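You operate a simulated robot arm through the tools that you are given. There is no shell and no other tool.

You run a simulated two-armed robot. Do the job below in one go: nothing can be reset, and whatever is moved stays where it is left.

Task
Melt the ghee in the small black pan at 50 C, switch off and pour it over the lentils.
Fine: use the small ring, pan on before the heat; the empty pan goes on the trivet and the glass lid on the blue pot, which stays where it stands; leave the other lids.

Only the result counts: the job must be done as asked and must still hold three seconds after the hand-in. Knocking over, shifting, dropping, spilling or breaking anything else fails it. Lids that push on must go on centred and level and be pressed home; caps that screw on are set level and turned clockwise until they are tight.

Robot
Two 7-joint arms with fingered hands on one trunk that stands fixed in place. Base frame: the origin is at the foot of the trunk, x ahead of it, y to its left, z up. Units: cm, rad, N and s.
The left shoulder is at [3, 13.6, 120.5], the right one opposite. With the tool pointing down near the work surface each hand reaches from about 30 to 62 cm from the base axis, measured 20 degrees to its own side. Payload 5 kg a hand.
Tool frame (each hand has its own): the origin (TCP) lies between the finger pads and is the grasp point; the fingertips stand 4.2 cm ahead of it; z points along the fingers, y is the line along which they close. Largest opening 20.8 cm; the body of the gripper starts 11.9 cm behind the TCP. The gripper is a hand of 4 fingers: y runs from the thumb to the fingers, the wrist lies at [0, 0, -33.2] in the tool frame, and closing takes about 1.5 s.
Orientation is told as [roll, pitch, yaw] about the base's x, y, z axes, in that order, counted from this pose: with the fingers straight down and closing along the base's y, the tool's x points along the base's -x, its y along +y and its z along -z.

Tools
- The arms move only by the tool servo_tool. It takes "left_commands", "right_commands" or both (then of equal length, played together; a hand with none holds still); each is a list of rows, each an object (a shift or turn left out is 0, a gripper value left out holds the last) with "delta_pos": the shift along the base's x, y, z in mm, a list of three; "turn": the turn, a rotation vector about the base's x, y, z in rad, a list of three; "gripper": the opening in per cent of the stroke, from 0 (shut) to 100 (fully open). In form: [{"delta_pos": [tx, ty, tz], "turn": [rx, ry, rz], "gripper": gripper}, ...]. A call has 1 to 20 rows; each row is the pose to reach, as a shift and turn from the pose commanded when the call began. Rows are played at 5 a second. More than 5 cm and 0.15 rad between two rows, or a gripper value outside its range, and nothing of the call is played. Where a pose cannot be reached the arm comes as near as it can. A force on the tool above 80 N (or 10 N above the force at the start of the call, whichever is more), or a blocked arm, ends the call early, and 0.2 s more pass. Each finger travels about 7.2 cm/s and halts on what it meets, pressing with about 24 N; the grip force reading is that of the motor and also rises with nothing between the fingers. The clock runs only during rows and for 0.2 s after the last one: add rows that repeat a pose to give the fingers time. The reply holds the time, the measured pose of the TCP, the force on the tool along the base axes, the opening and the grip force, in the units named above and with some noise, with the torque about the TCP (base axes, N m) and any sound that the robot's microphone picked up.
- Cameras (640 x 400 px; columns grow to the right, rows downward): "scene" is now at [2.42, 5.04, 192.4]; the picture's right is [0.68, -0.73, -0.00], its down [-0.60, -0.56, -0.58] and it looks along [0.42, 0.39, -0.82] (base axes); focal length 317 px, centre (320, 200). "left" rides on the left gripper at [-10.1, 0, -14.5] in its tool frame; the picture's right is [0.00, -1.00, 0.00], its down [0.82, 0.00, -0.57] and it looks along [0.57, 0.00, 0.82] (tool axes); focal length 261 px, centre (320, 200). "right" rides on the right gripper at [10.1, 0.1, -14.5] in its tool frame; the picture's right is [0.00, 1.00, 0.00], its down [-0.82, 0.00, -0.57] and it looks along [-0.57, 0.00, 0.82] (tool axes); focal length 261 px, centre (320, 200). There is no depth. A picture from a camera that has moved, and an enlarged one, comes with that camera's place and axes in the base frame and with its lens.
- get_image(camera): a new picture of that camera. The clock stands still meanwhile.
- raise_lower(by): slides the trunk up (or, below 0, down) by that many cm; the arms and the scene camera ride with it, the base frame stays. It gives what a move gives, with no picture.
- grasp_type(shape, hand): the hand has 4 fingers and takes this shape, open, in about a second: jaw (thumb against the fingers, like two jaws); tri (thumb and two fingers); tip (a fingertip pinch); poke (one finger out to press); point (the index stretched); flat (the hand flat); cup (the hand cupped); fist (a fist). The gripper value then closes the fingers along that shape, each until it touches; the sizes above hold for jaw. It gives what a move gives, with no picture.
- head_to(pan, tilt): turns the head with the scene camera to pan (to the left, within 2.496 rad either way) and tilt (down, from -0.506 to 1.204), counted from straight ahead of the robot. It gives what a move gives.
- zoom(camera, box): a new picture of the part [left, top, right, bottom] of that camera's present view, enlarged. The clock stands still meanwhile.
- sign_off(): hands the job in; it is judged then, once.

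Nothing tells you positions but the pictures and the camera data. Unless the task says otherwise, let go and move clear before handing in.

The tools are called after ">>>" as a command line: name --argument value ..., lists and objects as JSON in quotes. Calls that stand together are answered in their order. servo_tool: Moves the arms, as the interface text tells. Its arguments: {"type":"object","properties":{"left_commands":{"type":"array"},"right_commands":{"type":"array"}},"required":[]} The other tools are called the same way: raise_lower (by) slides the trunk up or down; grasp_type (shape, hand) gives the hand a shape; head_to (pan, tilt) turns the head that bears the scene camera; get_image (camera) takes a picture; zoom (camera, box) takes an enlarged picture of a part of a camera's view; sign_off () hands the job in.

At the start:

```text
clock: 0.0
left_tcp_pos: [50.9, 49.45, 126.22]
left_tcp_rot: [0.001, 0.001, 0.0]
left_wrist_force: [0.7, 0.0, -0.7]
left_ft_torque: [0.01, 0.02, -0.04]
left_grip_width: 20.81
left_gripper_force: 0.1
left_shape: jaw
right_tcp_pos: [64.52, 9.0, 123.6]
right_tcp_rot: [0.002, -0.001, 0.001]
right_wrist_force: [-0.3, 0.3, 0.1]
right_ft_torque: [-0.01, -0.03, -0.01]
right_grip_width: 20.77
right_gripper_force: 0.0
right_shape: jaw
trunk travel left (down, up): [-22.5, 26.5]
head pan, tilt: [0.75, 0.955]
```

scene: 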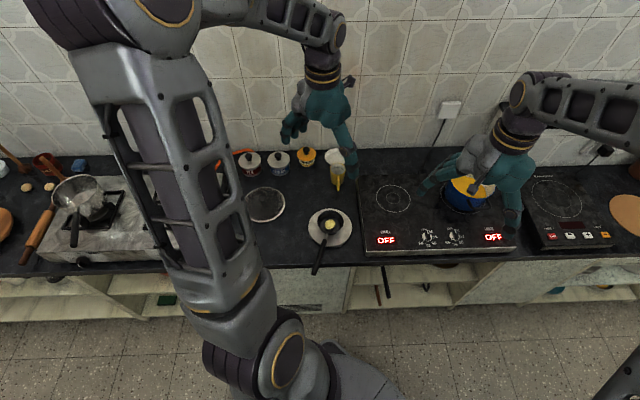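
right: 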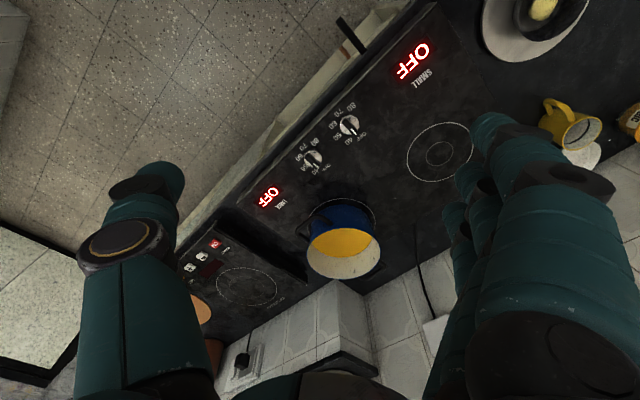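
left: 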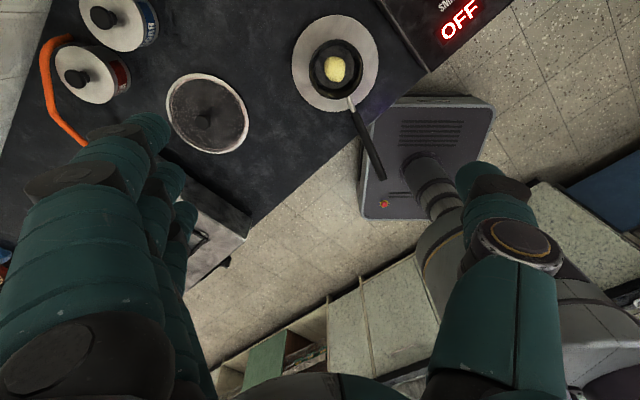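

I see a counter with a two-ring hob (small and large ring), the blue pot with yellow lentils on the large ring, the small black pan with ghee on a trivet, and a glass lid to its left. First I look closer at everything.

>>> zoom --camera "scene" --box '[230, 140, 380, 280]'

>>> zoom --camera "scene" --box '[350, 150, 530, 270]'

>>> zoom --camera "right" --box '[220, 20, 480, 280]'

>>> zoom --camera "left" --box '[140, 0, 500, 225]'

```text
2.86 times, centred on (305, 210) of scene
camera zoom: at [2.42, 5.04, 192.4], right [0.68, -0.73, 0.0], down [-0.6, -0.56, -0.58], along [0.42, 0.39, -0.82], focal length 907 px, centre (363, 171)
```

zoom: 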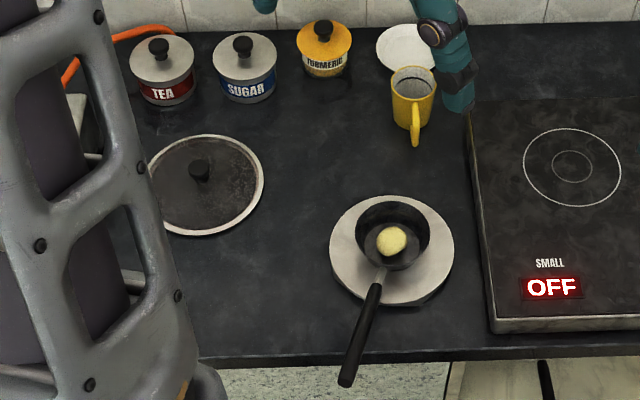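

```text
3.33 times, centred on (440, 210) of scene
camera zoom: at [2.42, 5.04, 192.4], right [0.68, -0.73, 0.0], down [-0.6, -0.56, -0.58], along [0.42, 0.39, -0.82], focal length 1058 px, centre (-80, 167)
```

zoom: 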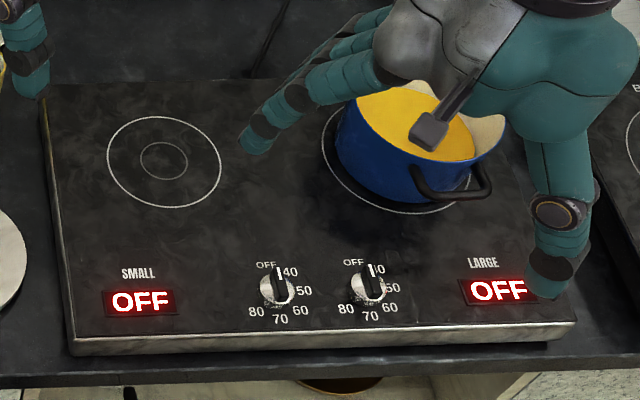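

```text
1.54 times, centred on (350, 150) of right
camera zoom: at [54.46, 9.03, 137.96], right [0.0, 1.0, 0.0], down [0.82, 0.0, 0.57], along [0.57, 0.0, -0.82], focal length 401 px, centre (274, 277)
```

zoom: 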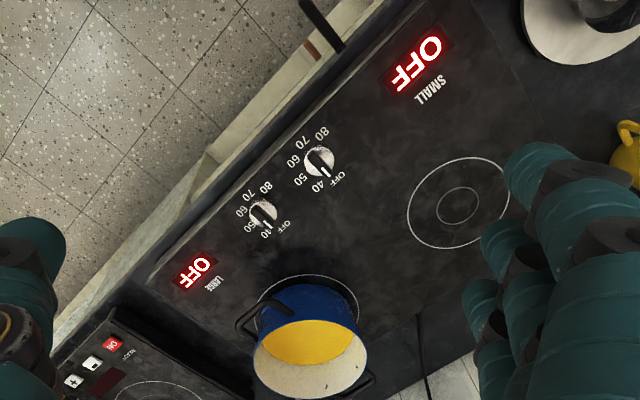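

```text
1.78 times, centred on (320, 112) of left
camera zoom: at [60.96, 49.4, 140.69], right [0.0, -1.0, 0.0], down [-0.82, 0.0, 0.57], along [-0.57, 0.0, -0.82], focal length 463 px, centre (320, 356)
```

zoom: 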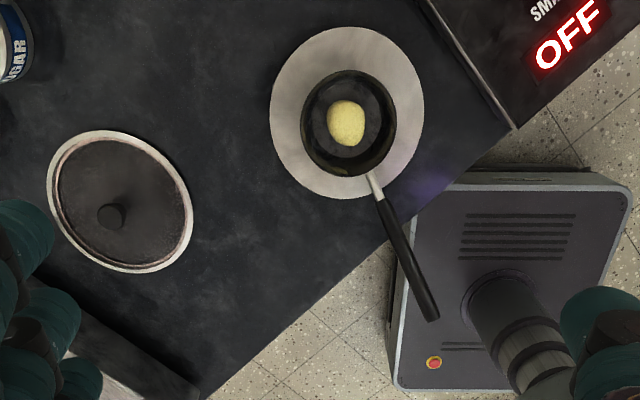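

The pan with ghee is at about (53, 47, 84), the small ring about (78, 35), the pot about (100, 15), the glass lid about (42, 74). I look closer at the knobs, the pot and the surroundings.

>>> zoom --camera "scene" --box '[405, 220, 475, 264]'

>>> zoom --camera "right" --box '[280, 90, 390, 190]'

>>> zoom --camera "scene" --box '[240, 180, 370, 280]'

>>> zoom --camera "scene" --box '[0, 140, 160, 270]'

>>> zoom --camera "scene" --box '[500, 150, 640, 260]'

```text
9.09 times, centred on (440, 242) of scene
camera zoom: at [2.42, 5.04, 192.4], right [0.68, -0.73, 0.0], down [-0.6, -0.56, -0.58], along [0.42, 0.39, -0.82], focal length 2885 px, centre (-771, -182)
```

zoom: 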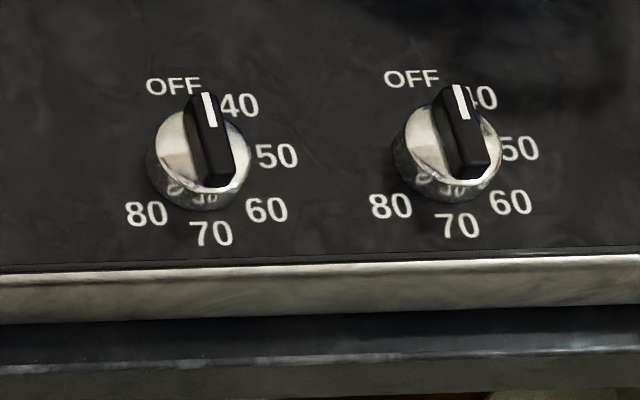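

```text
4.00 times, centred on (335, 140) of right
camera zoom: at [54.46, 9.03, 137.96], right [0.0, 1.0, 0.0], down [0.82, 0.0, 0.57], along [0.57, 0.0, -0.82], focal length 1043 px, centre (260, 440)
```

zoom: 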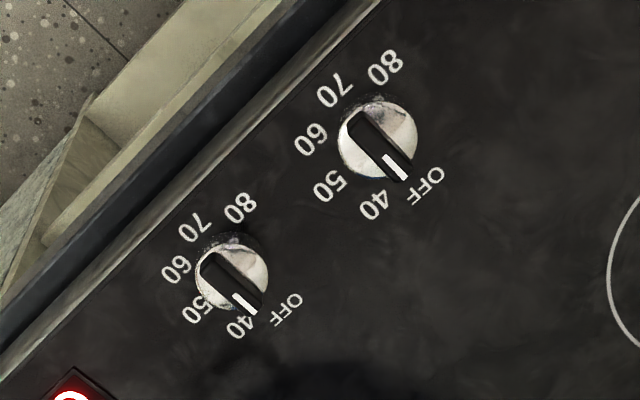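

```text
4.00 times, centred on (305, 230) of scene
camera zoom: at [2.42, 5.04, 192.4], right [0.68, -0.73, 0.0], down [-0.6, -0.56, -0.58], along [0.42, 0.39, -0.82], focal length 1270 px, centre (380, 80)
```

zoom: 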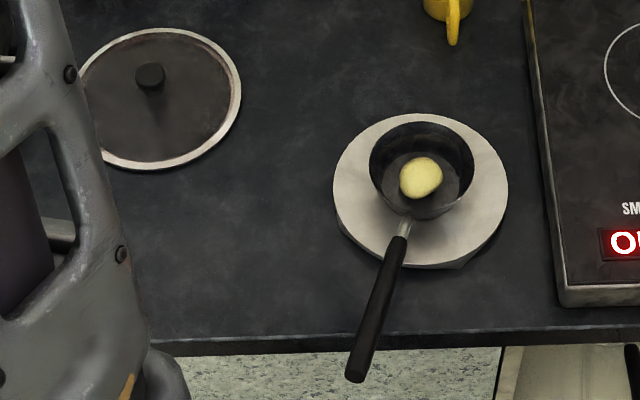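

```text
3.08 times, centred on (80, 205) of scene
camera zoom: at [2.42, 5.04, 192.4], right [0.68, -0.73, 0.0], down [-0.6, -0.56, -0.58], along [0.42, 0.39, -0.82], focal length 976 px, centre (1058, 185)
```

zoom: 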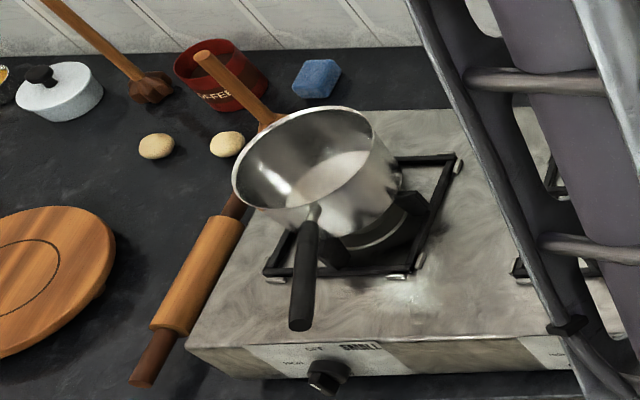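

```text
3.64 times, centred on (570, 205) of scene
camera zoom: at [2.42, 5.04, 192.4], right [0.68, -0.73, 0.0], down [-0.6, -0.56, -0.58], along [0.42, 0.39, -0.82], focal length 1154 px, centre (-589, 182)
```

zoom: 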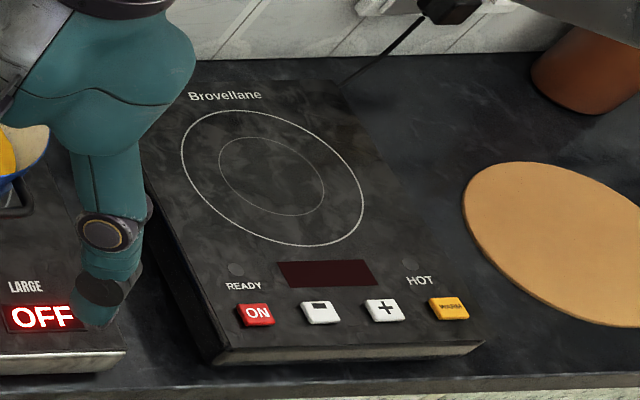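

The knobs both stand at OFF with marks 40–80 clockwise. I want to identify the trivet for sure and see the rest of the counter, so I look around.

>>> zoom --camera "scene" --box '[300, 200, 360, 260]'

>>> zoom --camera "scene" --box '[230, 130, 370, 210]'

>>> zoom --camera "left" --box '[270, 0, 400, 130]'

>>> zoom --camera "right" --box '[440, 0, 640, 180]'

```text
6.67 times, centred on (330, 230) of scene
camera zoom: at [2.42, 5.04, 192.4], right [0.68, -0.73, 0.0], down [-0.6, -0.56, -0.58], along [0.42, 0.39, -0.82], focal length 2116 px, centre (253, 0)
```

zoom: 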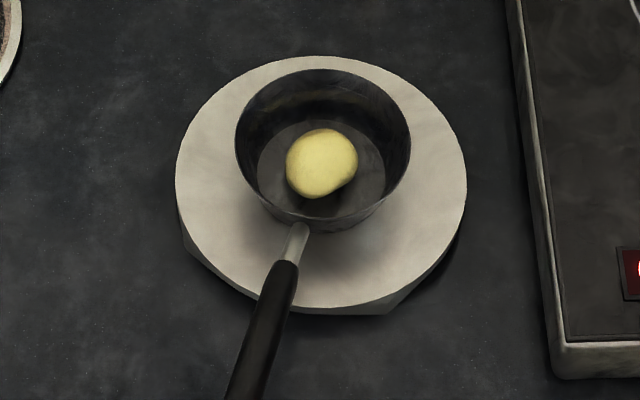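

```text
4.57 times, centred on (300, 170) of scene
camera zoom: at [2.42, 5.04, 192.4], right [0.68, -0.73, 0.0], down [-0.6, -0.56, -0.58], along [0.42, 0.39, -0.82], focal length 1451 px, centre (411, 337)
```

zoom: 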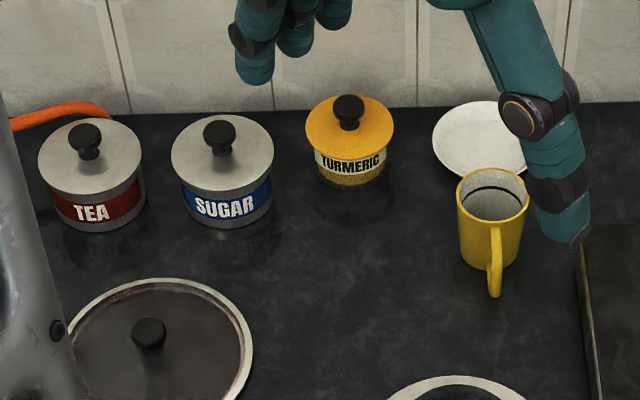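

```text
3.08 times, centred on (335, 65) of left
camera zoom: at [60.96, 49.4, 140.69], right [0.0, -1.0, 0.0], down [-0.82, 0.0, 0.57], along [-0.57, 0.0, -0.82], focal length 802 px, centre (274, 615)
```

zoom: 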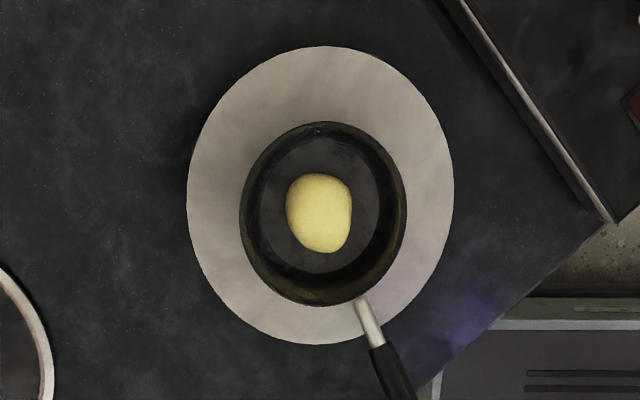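

```text
2.22 times, centred on (540, 90) of right
camera zoom: at [54.46, 9.03, 137.96], right [0.0, 1.0, 0.0], down [0.82, 0.0, 0.57], along [0.57, 0.0, -0.82], focal length 579 px, centre (-169, 444)
```

zoom: 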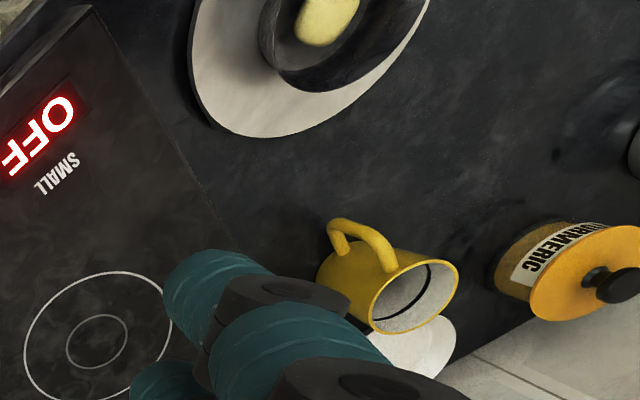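

The pan seems to stand on a raised round trivet already. I look around with the head for any other trivet and to triangulate from the same spot.

>>> head_to --pan 1.3 --tilt 0.8

>>> get_image --camera "scene"

>>> head_to --pan 0.1 --tilt 0.8

>>> get_image --camera "scene"

```text
clock: 1.0
left_tcp_pos: [50.88, 49.31, 126.23]
left_tcp_rot: [0.0, 0.0, 0.001]
left_wrist_force: [0.1, -0.4, -0.4]
left_ft_torque: [-0.01, 0.0, 0.0]
left_grip_width: 20.77
left_gripper_force: 0.1
left_shape: jaw
right_tcp_pos: [64.66, 9.02, 123.43]
right_tcp_rot: [0.001, 0.001, -0.001]
right_wrist_force: [-0.3, -0.9, 0.3]
right_ft_torque: [0.02, -0.01, 0.02]
right_grip_width: 20.78
right_gripper_force: 0.1
right_shape: jaw
trunk travel left (down, up): [-22.5, 26.5]
head pan, tilt: [1.3, 0.799]
```

```text
taken
camera scene: at [-0.71, 7.88, 193.59], right [0.96, -0.27, 0.0], down [-0.19, -0.69, -0.7], along [0.19, 0.67, -0.72], focal length 317 px, centre (320, 200)
```

scene: 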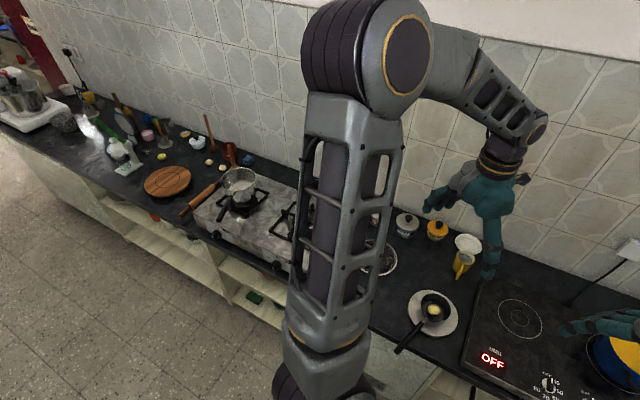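

```text
clock: 2.4
left_tcp_pos: [50.8, 49.44, 126.12]
left_tcp_rot: [0.0, -0.001, 0.0]
left_wrist_force: [0.6, -0.3, 0.4]
left_ft_torque: [-0.02, -0.02, 0.0]
left_grip_width: 20.78
left_gripper_force: 0.1
left_shape: jaw
right_tcp_pos: [64.59, 8.99, 123.52]
right_tcp_rot: [0.0, 0.0, 0.0]
right_wrist_force: [-0.4, -0.1, 0.0]
right_ft_torque: [0.01, 0.0, 0.02]
right_grip_width: 20.77
right_gripper_force: 0.0
right_shape: jaw
trunk travel left (down, up): [-22.5, 26.5]
head pan, tilt: [0.099, 0.799]
```

```text
taken
camera scene: at [5.15, 0.91, 193.59], right [0.1, -0.99, 0.0], down [-0.71, -0.07, -0.7], along [0.69, 0.07, -0.72], focal length 317 px, centre (320, 200)
```

scene: 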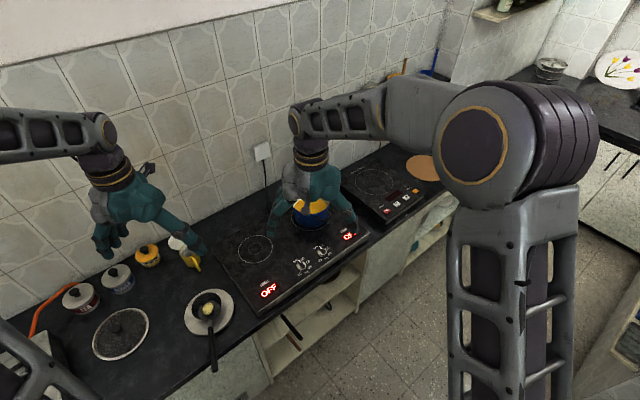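

The disc under the pan is the only trivet. I first draw the right arm back out of the way (it hides the pot) and test how far the left arm reaches at a safe height.

>>> servo_tool --right_commands '[{"delta_pos": [-30, -35, 0]}, {"delta_pos": [-60, -70, 0]}, {"delta_pos": [-90, -105, 0]}, {"delta_pos": [-120, -140, 0]}, {"delta_pos": [-150, -175, 0]}, {"delta_pos": [-170, -210, 0]}, {"delta_pos": [-180, -250, 0]}, {"delta_pos": [-180, -250, 0]}]'

>>> head_to --pan 0.35 --tilt 0.85

>>> get_image --camera "scene"

>>> get_image --camera "right"

```text
clock: 4.2
left_tcp_pos: [50.9, 49.44, 126.09]
left_tcp_rot: [-0.003, 0.001, 0.0]
left_wrist_force: [0.3, 0.3, 0.0]
left_ft_torque: [-0.09, 0.04, 0.01]
left_grip_width: 20.78
left_gripper_force: 0.0
left_shape: jaw
right_tcp_pos: [46.6, -16.01, 123.6]
right_tcp_rot: [-0.001, 0.0, 0.001]
right_wrist_force: [0.5, 1.3, -0.3]
right_ft_torque: [-0.09, 0.03, 0.01]
right_grip_width: 20.78
right_gripper_force: 0.0
right_shape: jaw
trunk travel left (down, up): [-22.5, 26.5]
head pan, tilt: [0.099, 0.799]
```

```text
clock: 4.9
left_tcp_pos: [50.89, 49.28, 126.28]
left_tcp_rot: [0.001, 0.0, 0.001]
left_wrist_force: [-0.4, 0.2, 0.3]
left_ft_torque: [0.05, -0.01, -0.05]
left_grip_width: 20.78
left_gripper_force: 0.0
left_shape: jaw
right_tcp_pos: [46.68, -16.07, 123.58]
right_tcp_rot: [0.001, 0.001, -0.002]
right_wrist_force: [0.2, 0.2, -0.5]
right_ft_torque: [0.05, -0.04, -0.01]
right_grip_width: 20.79
right_gripper_force: 0.0
right_shape: jaw
trunk travel left (down, up): [-22.5, 26.5]
head pan, tilt: [0.351, 0.85]
```

```text
taken
camera scene: at [4.44, 2.73, 193.19], right [0.34, -0.94, 0.0], down [-0.71, -0.26, -0.66], along [0.62, 0.23, -0.75], focal length 317 px, centre (320, 200)
```

scene: 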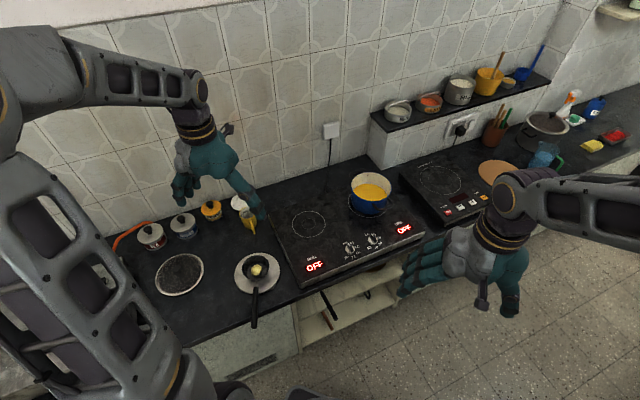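

```text
taken
camera right: at [36.51, -16.0, 137.99], right [0.0, 1.0, 0.0], down [0.82, 0.0, 0.57], along [0.57, 0.0, -0.82], focal length 261 px, centre (320, 200)
```

right: 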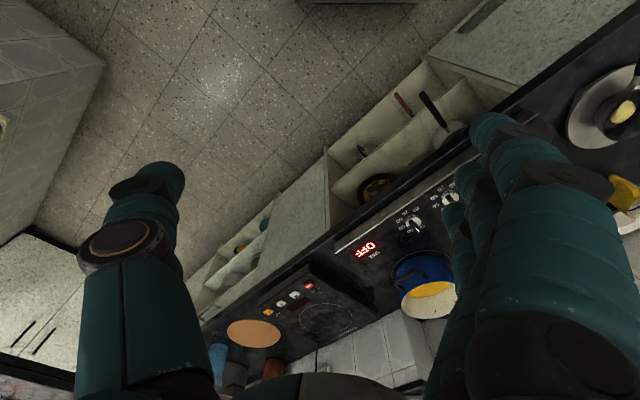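

The pot is now free in view. I zoom in to fix the pot, knobs and rings.

>>> zoom --camera "scene" --box '[270, 150, 440, 290]'

>>> zoom --camera "scene" --box '[330, 160, 410, 220]'

>>> zoom --camera "right" --box '[340, 180, 500, 340]'

>>> zoom --camera "scene" --box '[140, 240, 290, 340]'

```text
2.86 times, centred on (355, 220) of scene
camera zoom: at [4.44, 2.73, 193.19], right [0.34, -0.94, 0.0], down [-0.71, -0.26, -0.66], along [0.62, 0.23, -0.75], focal length 907 px, centre (220, 143)
```

zoom: 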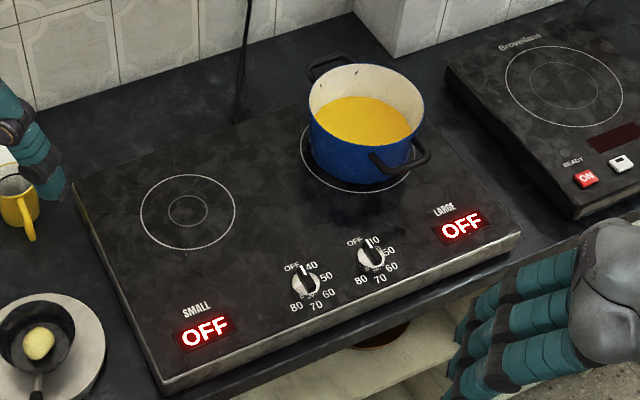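

```text
6.67 times, centred on (370, 190) of scene
camera zoom: at [4.44, 2.73, 193.19], right [0.34, -0.94, 0.0], down [-0.71, -0.26, -0.66], along [0.62, 0.23, -0.75], focal length 2116 px, centre (-13, 267)
```

zoom: 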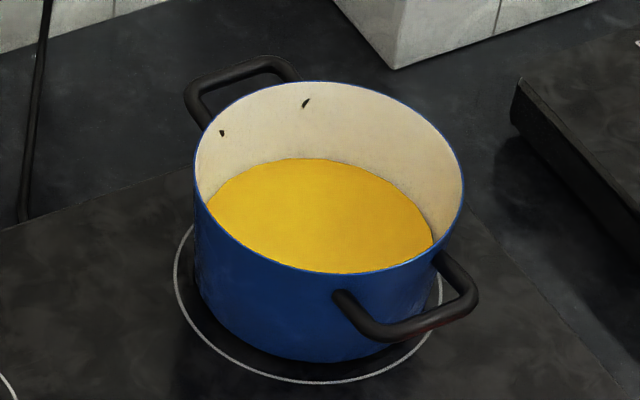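

```text
2.50 times, centred on (420, 260) of right
camera zoom: at [36.51, -16.0, 137.99], right [0.0, 1.0, 0.0], down [0.82, 0.0, 0.57], along [0.57, 0.0, -0.82], focal length 652 px, centre (70, 50)
```

zoom: 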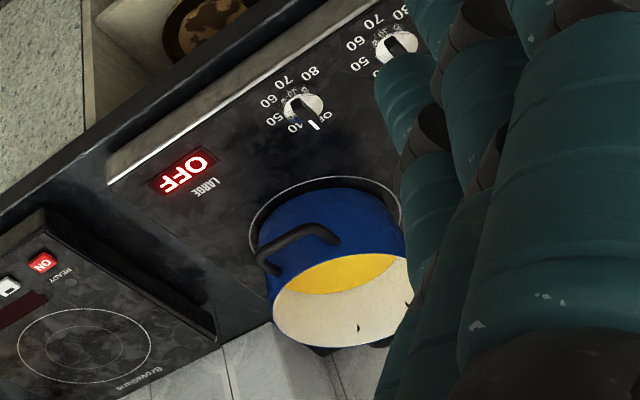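

```text
4.00 times, centred on (215, 290) of scene
camera zoom: at [4.44, 2.73, 193.19], right [0.34, -0.94, 0.0], down [-0.71, -0.26, -0.66], along [0.62, 0.23, -0.75], focal length 1270 px, centre (740, -160)
```

zoom: 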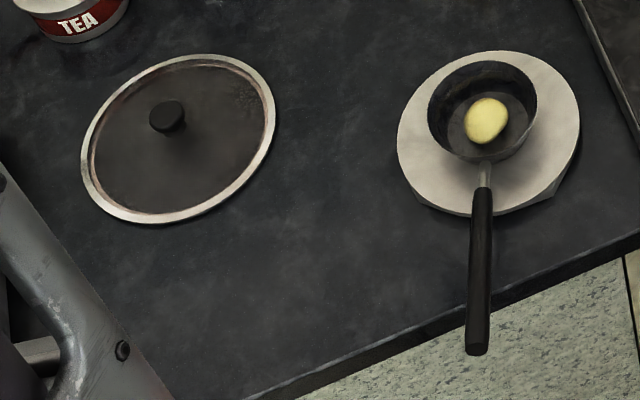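

The pot rim centre is at about (100.9, 14.5, 94.3) with a 17.5 cm rim, the small ring at (78.7, 34.9, 86), and the left-hand knob at (71.2, 14.7, 88). Next I bring the left hand above the pan handle (about (39.5, 39.4, 88)), turned 28° to match it.

>>> servo_tool --left_commands '[{"delta_pos": [-20, -17, -25], "turn": [0, 0, 0.08], "gripper": 80}, {"delta_pos": [-40, -34, -50], "turn": [0, 0, 0.16], "gripper": 60}, {"delta_pos": [-60, -51, -75], "turn": [0, 0, 0.24], "gripper": 40}, {"delta_pos": [-80, -68, -100], "turn": [0, 0, 0.32], "gripper": 40}, {"delta_pos": [-100, -85, -125], "turn": [0, 0, 0.4], "gripper": 40}, {"delta_pos": [-114, -101, -150], "turn": [0, 0, 0.49], "gripper": 40}, {"delta_pos": [-114, -101, -160], "turn": [0, 0, 0.49], "gripper": 40}, {"delta_pos": [-114, -101, -160], "turn": [0, 0, 0.49], "gripper": 40}]'

>>> get_image --camera "left"

>>> head_to --pan 0.75 --tilt 0.955

>>> get_image --camera "scene"

```text
clock: 6.7
left_tcp_pos: [39.48, 39.27, 110.3]
left_tcp_rot: [0.001, 0.0, 0.491]
left_wrist_force: [0.3, -0.5, -0.1]
left_ft_torque: [0.03, -0.03, 0.03]
left_grip_width: 8.38
left_gripper_force: 0.1
left_shape: jaw
right_tcp_pos: [46.57, -15.99, 123.49]
right_tcp_rot: [0.002, 0.0, 0.0]
right_wrist_force: [0.0, 0.4, 0.2]
right_ft_torque: [0.02, -0.03, -0.02]
right_grip_width: 20.8
right_gripper_force: 0.0
right_shape: jaw
trunk travel left (down, up): [-22.5, 26.5]
head pan, tilt: [0.351, 0.85]
```

```text
taken
camera left: at [48.33, 43.94, 124.71], right [0.47, -0.88, 0.0], down [-0.72, -0.39, 0.57], along [-0.5, -0.27, -0.82], focal length 261 px, centre (320, 200)
```

left: 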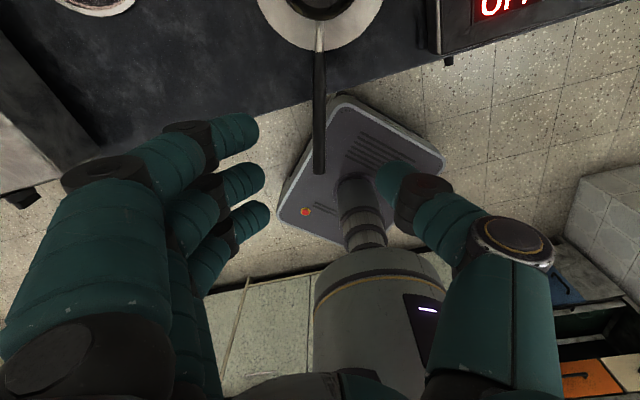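

```text
clock: 7.6
left_tcp_pos: [39.46, 39.14, 110.22]
left_tcp_rot: [0.001, 0.001, 0.49]
left_wrist_force: [0.5, 0.5, 0.2]
left_ft_torque: [0.03, 0.0, -0.04]
left_grip_width: 8.37
left_gripper_force: 0.1
left_shape: jaw
right_tcp_pos: [46.57, -16.08, 123.46]
right_tcp_rot: [0.001, 0.0, 0.002]
right_wrist_force: [1.0, 0.2, 0.7]
right_ft_torque: [0.02, -0.02, 0.01]
right_grip_width: 20.8
right_gripper_force: 0.0
right_shape: jaw
trunk travel left (down, up): [-22.5, 26.5]
head pan, tilt: [0.75, 0.955]
```

```text
taken
camera scene: at [2.4, 5.01, 192.4], right [0.68, -0.73, 0.0], down [-0.6, -0.56, -0.58], along [0.42, 0.39, -0.82], focal length 317 px, centre (320, 200)
```

scene: 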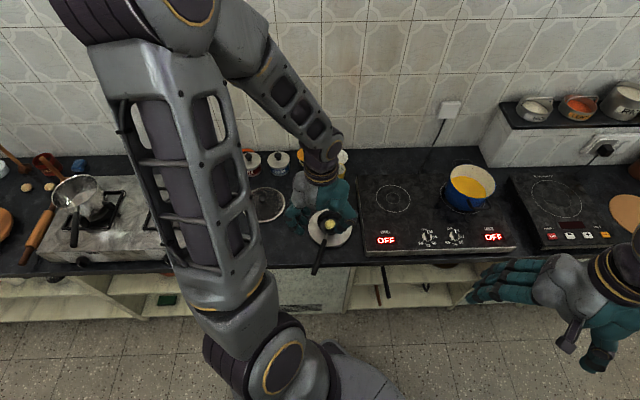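

The handle lies exactly along the hand's centre plane. I descend to the handle height (about z 88) with the fingers straddling it.

>>> servo_tool --left_commands '[{"delta_pos": [0, 0, -40]}, {"delta_pos": [0, 0, -80]}, {"delta_pos": [0, 0, -120]}, {"delta_pos": [0, 0, -160]}, {"delta_pos": [0, 0, -200]}, {"delta_pos": [0, 0, -220]}, {"delta_pos": [0, 0, -220]}]'

>>> get_image --camera "left"

>>> zoom --camera "scene" --box '[260, 160, 400, 290]'

```text
clock: 9.2
left_tcp_pos: [39.46, 39.22, 88.09]
left_tcp_rot: [0.001, 0.001, 0.491]
left_wrist_force: [-0.5, 0.3, 0.5]
left_ft_torque: [0.01, -0.01, 0.01]
left_grip_width: 8.38
left_gripper_force: 0.1
left_shape: jaw
right_tcp_pos: [46.54, -15.99, 123.4]
right_tcp_rot: [0.0, 0.0, 0.0]
right_wrist_force: [0.0, 0.1, 0.0]
right_ft_torque: [0.02, -0.03, 0.04]
right_grip_width: 20.81
right_gripper_force: 0.1
right_shape: jaw
trunk travel left (down, up): [-22.5, 26.5]
head pan, tilt: [0.75, 0.955]
```

```text
taken
camera left: at [48.32, 44.0, 102.63], right [0.47, -0.88, 0.0], down [-0.72, -0.39, 0.57], along [-0.5, -0.27, -0.82], focal length 261 px, centre (320, 200)
```

left: 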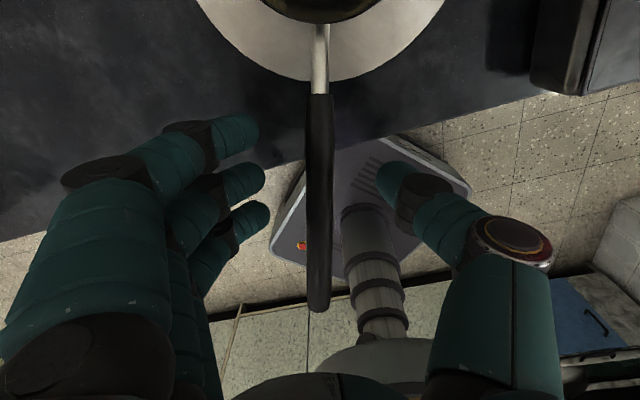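

```text
3.08 times, centred on (330, 225) of scene
camera zoom: at [2.37, 4.99, 192.41], right [0.68, -0.73, 0.0], down [-0.6, -0.56, -0.58], along [0.42, 0.39, -0.82], focal length 976 px, centre (289, 123)
```

zoom: 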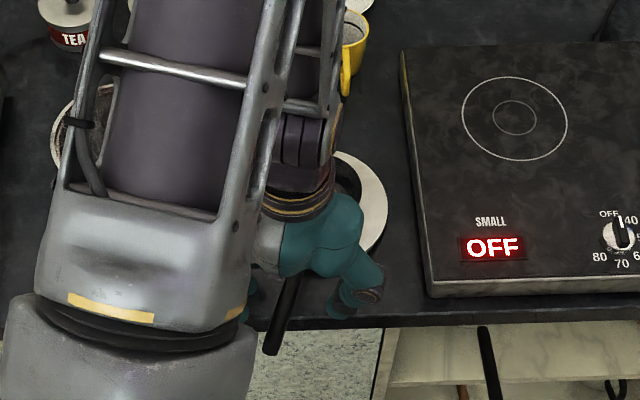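

The handle is centred between the fingers. I close the hand on it.

>>> servo_tool --left_commands '[{"gripper": 20}, {"gripper": 10}, {"gripper": 0}, {"gripper": 0}, {"gripper": 0}, {"gripper": 0}, {"gripper": 0}, {"gripper": 0}, {"gripper": 0}]'

>>> get_image --camera "left"

```text
clock: 11.2
left_tcp_pos: [39.33, 39.23, 88.14]
left_tcp_rot: [0.0, 0.001, 0.49]
left_wrist_force: [-0.7, 0.1, 0.3]
left_ft_torque: [-0.05, 0.06, -0.03]
left_grip_width: 0.0
left_gripper_force: 23.8
left_shape: jaw
right_tcp_pos: [46.73, -16.07, 123.51]
right_tcp_rot: [0.002, 0.001, 0.0]
right_wrist_force: [0.0, 1.0, -0.1]
right_ft_torque: [0.0, 0.0, 0.0]
right_grip_width: 20.77
right_gripper_force: 0.1
right_shape: jaw
trunk travel left (down, up): [-22.5, 26.5]
head pan, tilt: [0.75, 0.955]
```

```text
taken
camera left: at [48.34, 44.01, 102.62], right [0.47, -0.88, 0.0], down [-0.72, -0.39, 0.57], along [-0.5, -0.27, -0.82], focal length 261 px, centre (320, 200)
```

left: 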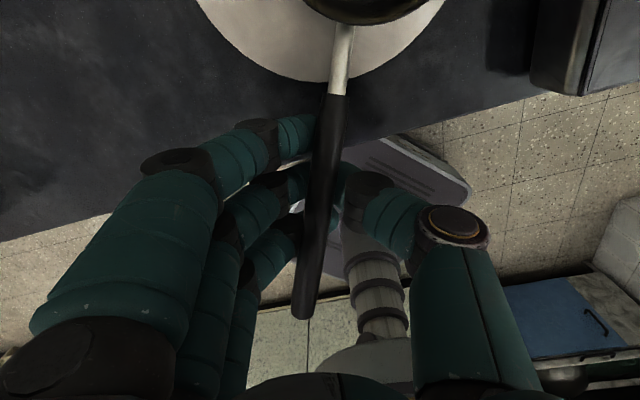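

The reading says fully shut, and the handle turned a little. I look closely at whether the handle is really between the fingers.

>>> zoom --camera "left" --box '[200, 80, 440, 330]'

>>> zoom --camera "scene" --box '[290, 190, 370, 270]'

>>> get_image --camera "right"

```text
1.60 times, centred on (320, 205) of left
camera zoom: at [48.34, 44.01, 102.62], right [0.47, -0.88, 0.0], down [-0.72, -0.39, 0.57], along [-0.5, -0.27, -0.82], focal length 417 px, centre (320, 192)
```

zoom: 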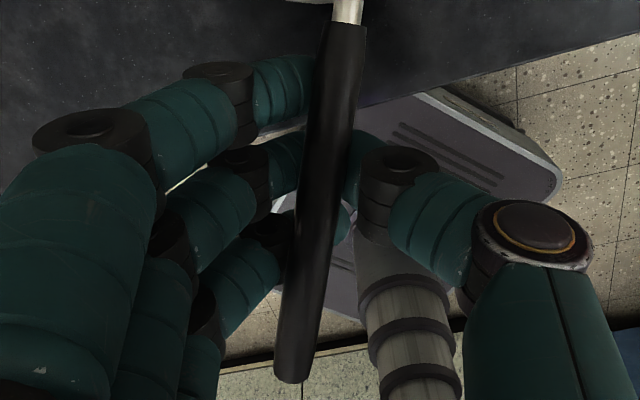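

```text
5.00 times, centred on (330, 230) of scene
camera zoom: at [2.42, 5.03, 192.4], right [0.68, -0.73, 0.0], down [-0.6, -0.56, -0.58], along [0.42, 0.39, -0.82], focal length 1587 px, centre (270, 50)
```

zoom: 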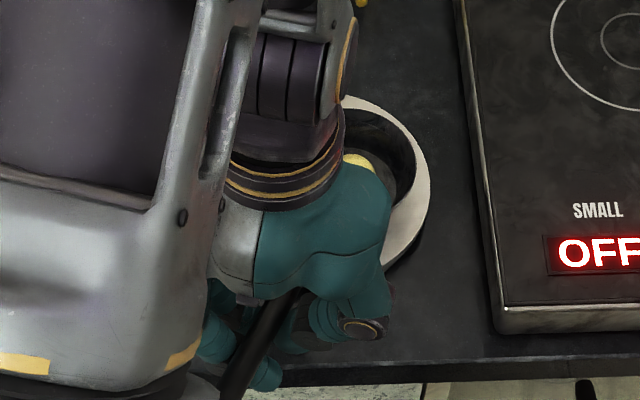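

```text
taken
camera right: at [36.53, -15.96, 137.99], right [0.0, 1.0, 0.0], down [0.82, 0.0, 0.57], along [0.57, 0.0, -0.82], focal length 261 px, centre (320, 200)
```

right: 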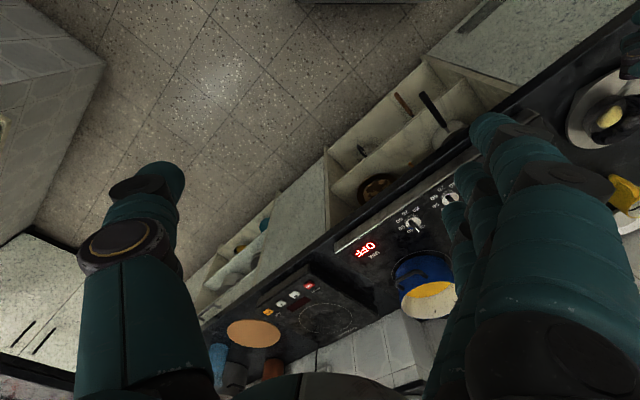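

The fingers met just below the handle (handle centre is at z≈89), so it is only caged. I open, re-align to the handle's new direction, rise 1.7 cm and grip again.

>>> servo_tool --left_commands '[{"gripper": 20}, {"gripper": 40}, {"gripper": 40}, {"gripper": 40}, {"delta_pos": [0, 0, 8], "turn": [0, 0, -0.07]}, {"delta_pos": [0, 0, 17], "turn": [0, 0, -0.14]}, {"delta_pos": [0, 0, 17], "turn": [0, 0, -0.14]}]'

>>> get_image --camera "left"

```text
clock: 12.8
left_tcp_pos: [39.45, 39.31, 89.89]
left_tcp_rot: [0.0, 0.0, 0.349]
left_wrist_force: [-0.1, 0.2, -0.3]
left_ft_torque: [-0.05, 0.01, 0.0]
left_grip_width: 8.29
left_gripper_force: 0.0
left_shape: jaw
right_tcp_pos: [46.54, -16.07, 123.58]
right_tcp_rot: [0.002, -0.001, 0.001]
right_wrist_force: [0.4, -0.3, 0.2]
right_ft_torque: [0.01, -0.01, 0.0]
right_grip_width: 20.8
right_gripper_force: 0.1
right_shape: jaw
trunk travel left (down, up): [-22.5, 26.5]
head pan, tilt: [0.75, 0.955]
```

```text
taken
camera left: at [48.92, 42.75, 104.33], right [0.35, -0.94, 0.0], down [-0.77, -0.28, 0.57], along [-0.54, -0.2, -0.82], focal length 261 px, centre (320, 200)
```

left: 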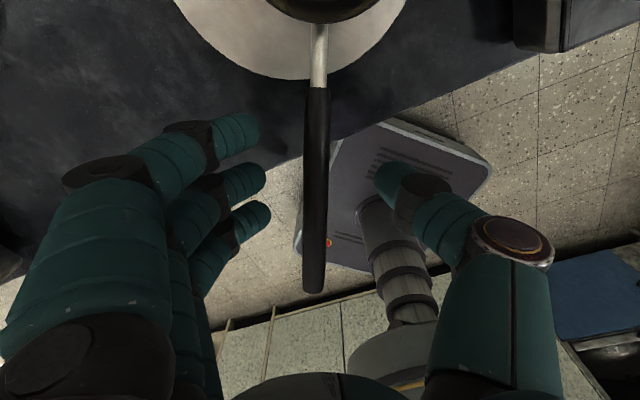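

The handle is aligned and now sits about 1 cm below the TCP, nearer the pads. I close again.

>>> servo_tool --left_commands '[{"gripper": 25}, {"gripper": 15}, {"gripper": 10}, {"gripper": 5}, {"gripper": 0}, {"gripper": 0}, {"gripper": 0}, {"gripper": 0}]'

>>> get_image --camera "left"

```text
clock: 14.6
left_tcp_pos: [39.51, 39.3, 89.85]
left_tcp_rot: [0.0, -0.001, 0.35]
left_wrist_force: [0.2, 1.2, 0.6]
left_ft_torque: [0.08, -0.04, 0.06]
left_grip_width: 1.56
left_gripper_force: 24.0
left_shape: jaw
right_tcp_pos: [46.69, -16.08, 123.67]
right_tcp_rot: [0.0, 0.002, -0.001]
right_wrist_force: [0.1, -0.3, 0.8]
right_ft_torque: [0.01, -0.02, 0.01]
right_grip_width: 20.8
right_gripper_force: 0.0
right_shape: jaw
trunk travel left (down, up): [-22.5, 26.5]
head pan, tilt: [0.75, 0.955]
```

```text
taken
camera left: at [48.93, 42.76, 104.34], right [0.35, -0.94, 0.0], down [-0.77, -0.28, 0.57], along [-0.54, -0.2, -0.82], focal length 261 px, centre (320, 200)
```

left: 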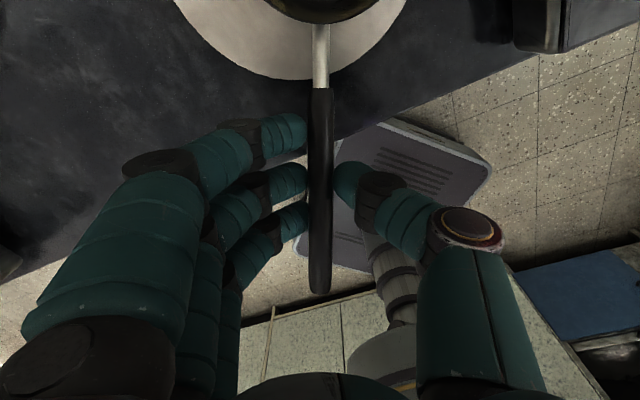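

Now the handle is firmly pinched (1.56 cm). I lift gently by 2 cm and check.

>>> servo_tool --left_commands '[{"delta_pos": [0, 0, 5]}, {"delta_pos": [0, 0, 10]}, {"delta_pos": [0, 0, 15]}, {"delta_pos": [0, 0, 20]}, {"delta_pos": [0, 0, 20]}]'

>>> get_image --camera "left"

>>> zoom --camera "right" --box '[540, 40, 640, 180]'

```text
clock: 15.8
left_tcp_pos: [39.51, 39.16, 91.94]
left_tcp_rot: [-0.001, 0.002, 0.349]
left_wrist_force: [0.0, -1.3, -2.1]
left_ft_torque: [-0.02, 0.13, 0.02]
left_grip_width: 1.49
left_gripper_force: 24.4
left_shape: jaw
right_tcp_pos: [46.59, -16.0, 123.51]
right_tcp_rot: [0.0, 0.001, -0.001]
right_wrist_force: [-0.2, -0.4, 0.3]
right_ft_torque: [-0.02, 0.01, 0.02]
right_grip_width: 20.8
right_gripper_force: 0.0
right_shape: jaw
trunk travel left (down, up): [-22.5, 26.5]
head pan, tilt: [0.75, 0.955]
```

```text
taken
camera left: at [48.96, 42.75, 106.43], right [0.35, -0.94, 0.0], down [-0.77, -0.28, 0.57], along [-0.54, -0.2, -0.82], focal length 261 px, centre (320, 200)
```

left: 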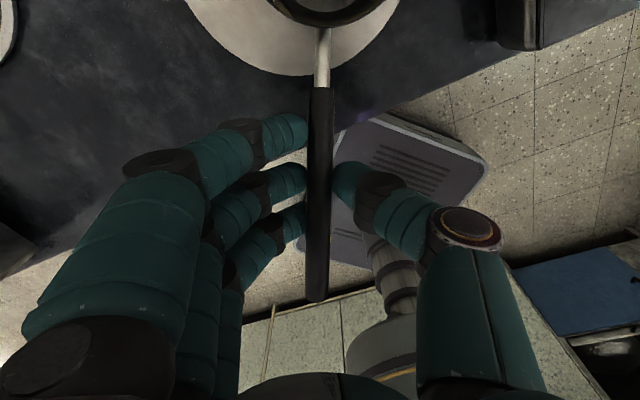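

```text
2.86 times, centred on (590, 110) of right
camera zoom: at [36.54, -15.95, 137.98], right [0.0, 1.0, 0.0], down [0.82, 0.0, 0.57], along [0.57, 0.0, -0.82], focal length 745 px, centre (-451, 457)
```

zoom: 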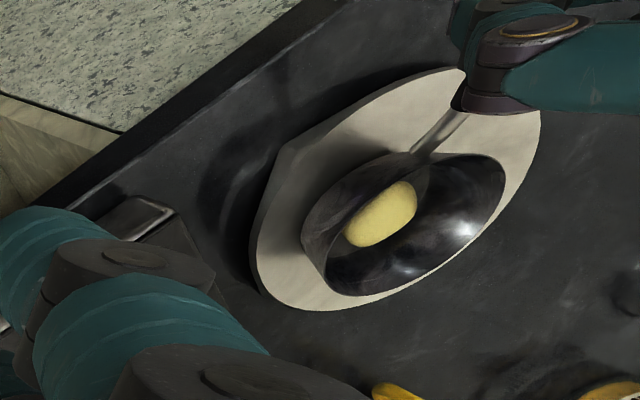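

The pan follows. I lift further and re-check force and level.

>>> servo_tool --left_commands '[{"delta_pos": [0, 0, 15]}, {"delta_pos": [0, 0, 30]}, {"delta_pos": [0, 0, 45]}, {"delta_pos": [0, 0, 60]}, {"delta_pos": [0, 0, 60]}, {"delta_pos": [0, 0, 60]}]'

>>> get_image --camera "left"

>>> zoom --camera "right" --box '[540, 40, 640, 180]'

>>> zoom --camera "scene" --box '[260, 160, 400, 290]'

```text
clock: 17.2
left_tcp_pos: [39.55, 39.21, 97.93]
left_tcp_rot: [-0.002, -0.001, 0.349]
left_wrist_force: [-0.5, -0.9, -1.4]
left_ft_torque: [0.04, 0.1, 0.03]
left_grip_width: 1.3
left_gripper_force: 24.1
left_shape: jaw
right_tcp_pos: [46.63, -16.09, 123.44]
right_tcp_rot: [0.001, 0.001, 0.001]
right_wrist_force: [-0.8, -0.6, 0.1]
right_ft_torque: [0.04, -0.01, -0.03]
right_grip_width: 20.81
right_gripper_force: 0.1
right_shape: jaw
trunk travel left (down, up): [-22.5, 26.5]
head pan, tilt: [0.75, 0.955]
```

```text
taken
camera left: at [48.9, 42.74, 112.43], right [0.35, -0.94, 0.0], down [-0.77, -0.28, 0.57], along [-0.54, -0.2, -0.82], focal length 261 px, centre (320, 200)
```

left: 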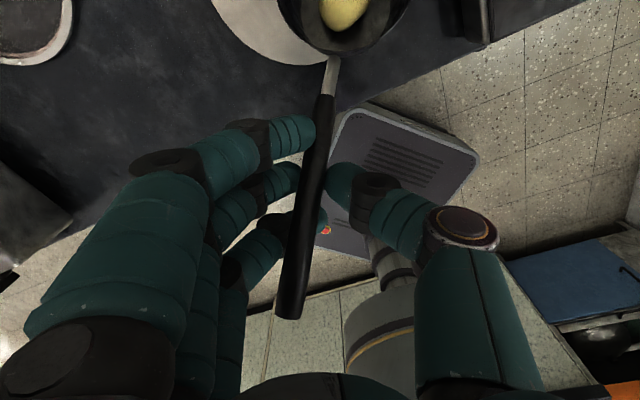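

```text
2.86 times, centred on (590, 110) of right
camera zoom: at [36.51, -15.99, 137.99], right [0.0, 1.0, 0.0], down [0.82, 0.0, 0.57], along [0.57, 0.0, -0.82], focal length 745 px, centre (-451, 457)
```

zoom: 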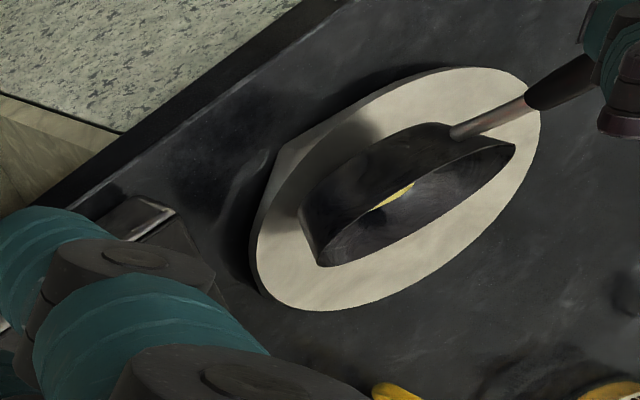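

```text
3.08 times, centred on (330, 225) of scene
camera zoom: at [2.39, 5.0, 192.4], right [0.68, -0.73, 0.0], down [-0.6, -0.56, -0.58], along [0.42, 0.39, -0.82], focal length 976 px, centre (289, 123)
```

zoom: 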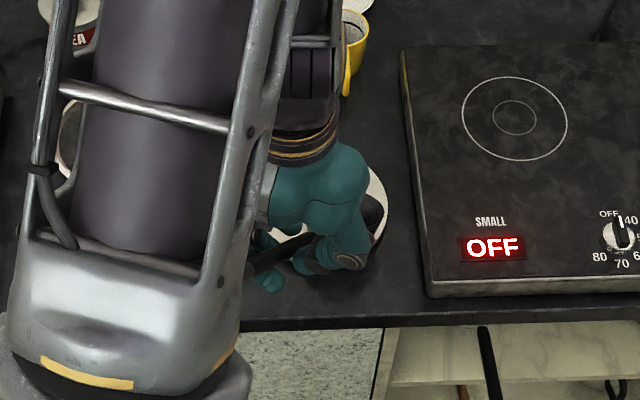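

The grip is slipping and the pan tips nose-down, so I put it back on the trivet (shifting 2.5 cm in y to re-centre it) and will re-grip nearer the pan where it balances.

>>> servo_tool --left_commands '[{"delta_pos": [3, 12, -10]}, {"delta_pos": [5, 25, -25]}, {"delta_pos": [5, 28, -38]}, {"delta_pos": [5, 28, -46]}, {"delta_pos": [5, 28, -52]}, {"delta_pos": [5, 28, -52]}]'

>>> get_image --camera "left"

>>> zoom --camera "right" --box '[540, 40, 640, 180]'

```text
clock: 18.6
left_tcp_pos: [39.85, 42.04, 92.7]
left_tcp_rot: [0.0, -0.002, 0.35]
left_wrist_force: [-4.7, -0.4, 16.4]
left_ft_torque: [0.34, -2.29, 0.11]
left_grip_width: 1.55
left_gripper_force: 24.4
left_shape: jaw
right_tcp_pos: [46.62, -16.06, 123.6]
right_tcp_rot: [0.003, -0.001, -0.002]
right_wrist_force: [0.2, -0.6, -0.2]
right_ft_torque: [0.01, 0.03, 0.02]
right_grip_width: 20.76
right_gripper_force: 0.1
right_shape: jaw
trunk travel left (down, up): [-22.5, 26.5]
head pan, tilt: [0.75, 0.955]
```

```text
taken
camera left: at [49.36, 45.49, 107.22], right [0.35, -0.94, 0.0], down [-0.77, -0.29, 0.57], along [-0.54, -0.2, -0.82], focal length 261 px, centre (320, 200)
```

left: 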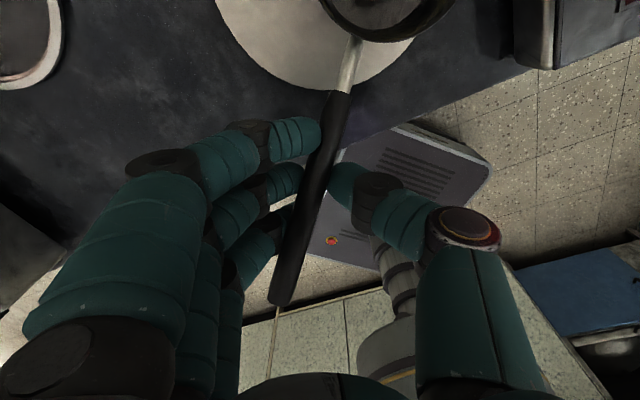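

```text
2.86 times, centred on (590, 110) of right
camera zoom: at [36.42, -16.03, 138.01], right [0.0, 1.0, 0.0], down [0.82, 0.0, 0.57], along [0.57, 0.0, -0.82], focal length 745 px, centre (-451, 457)
```

zoom: 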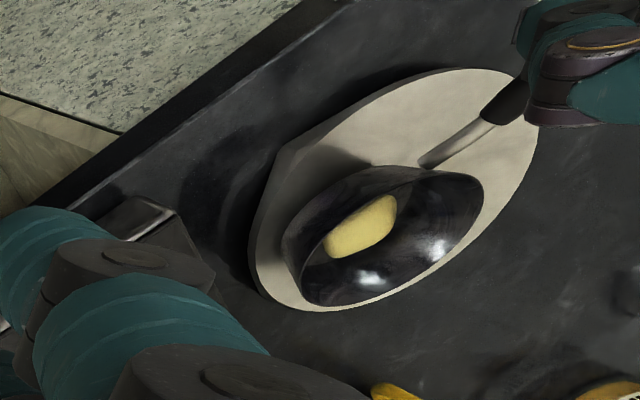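

It touches the trivet but off-centre towards +x/−y. I lift slightly, move it back by about (−2, +3.5) cm and set it down again.

>>> servo_tool --left_commands '[{"delta_pos": [0, 0, 15]}, {"delta_pos": [-10, 18, 20]}, {"delta_pos": [-20, 36, 20]}, {"delta_pos": [-20, 36, 8]}, {"delta_pos": [-20, 36, 0]}, {"delta_pos": [-20, 36, 0]}]'

>>> get_image --camera "left"

>>> zoom --camera "right" --box '[540, 40, 640, 180]'

```text
clock: 20.0
left_tcp_pos: [37.92, 45.54, 92.86]
left_tcp_rot: [-0.002, -0.001, 0.351]
left_wrist_force: [-3.6, 0.9, 13.0]
left_ft_torque: [0.3, -2.01, 0.18]
left_grip_width: 1.54
left_gripper_force: 24.1
left_shape: jaw
right_tcp_pos: [46.53, -16.01, 123.56]
right_tcp_rot: [0.002, -0.001, 0.0]
right_wrist_force: [0.6, -0.1, -0.2]
right_ft_torque: [0.03, 0.03, 0.0]
right_grip_width: 20.76
right_gripper_force: 0.0
right_shape: jaw
trunk travel left (down, up): [-22.5, 26.5]
head pan, tilt: [0.75, 0.955]
```

```text
taken
camera left: at [47.4, 49.12, 107.27], right [0.35, -0.94, 0.0], down [-0.77, -0.29, 0.57], along [-0.54, -0.2, -0.82], focal length 261 px, centre (320, 200)
```

left: 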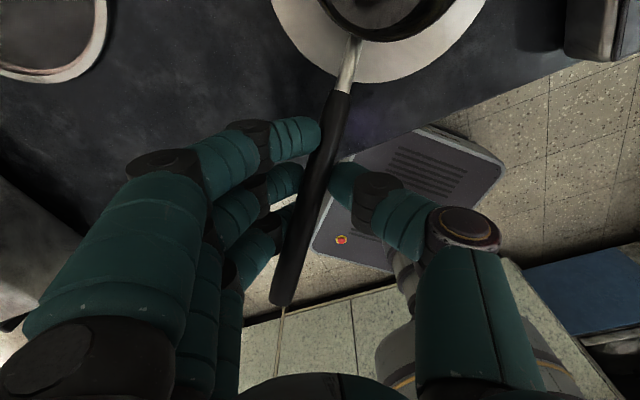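

```text
2.86 times, centred on (590, 110) of right
camera zoom: at [36.45, -16.04, 138.0], right [0.0, 1.0, 0.0], down [0.82, 0.0, 0.57], along [0.57, 0.0, -0.82], focal length 745 px, centre (-451, 457)
```

zoom: 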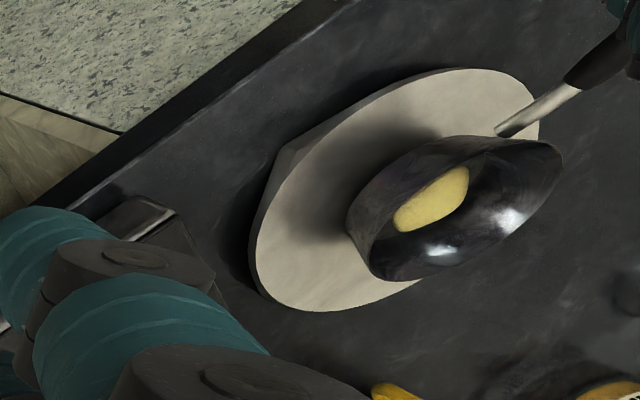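

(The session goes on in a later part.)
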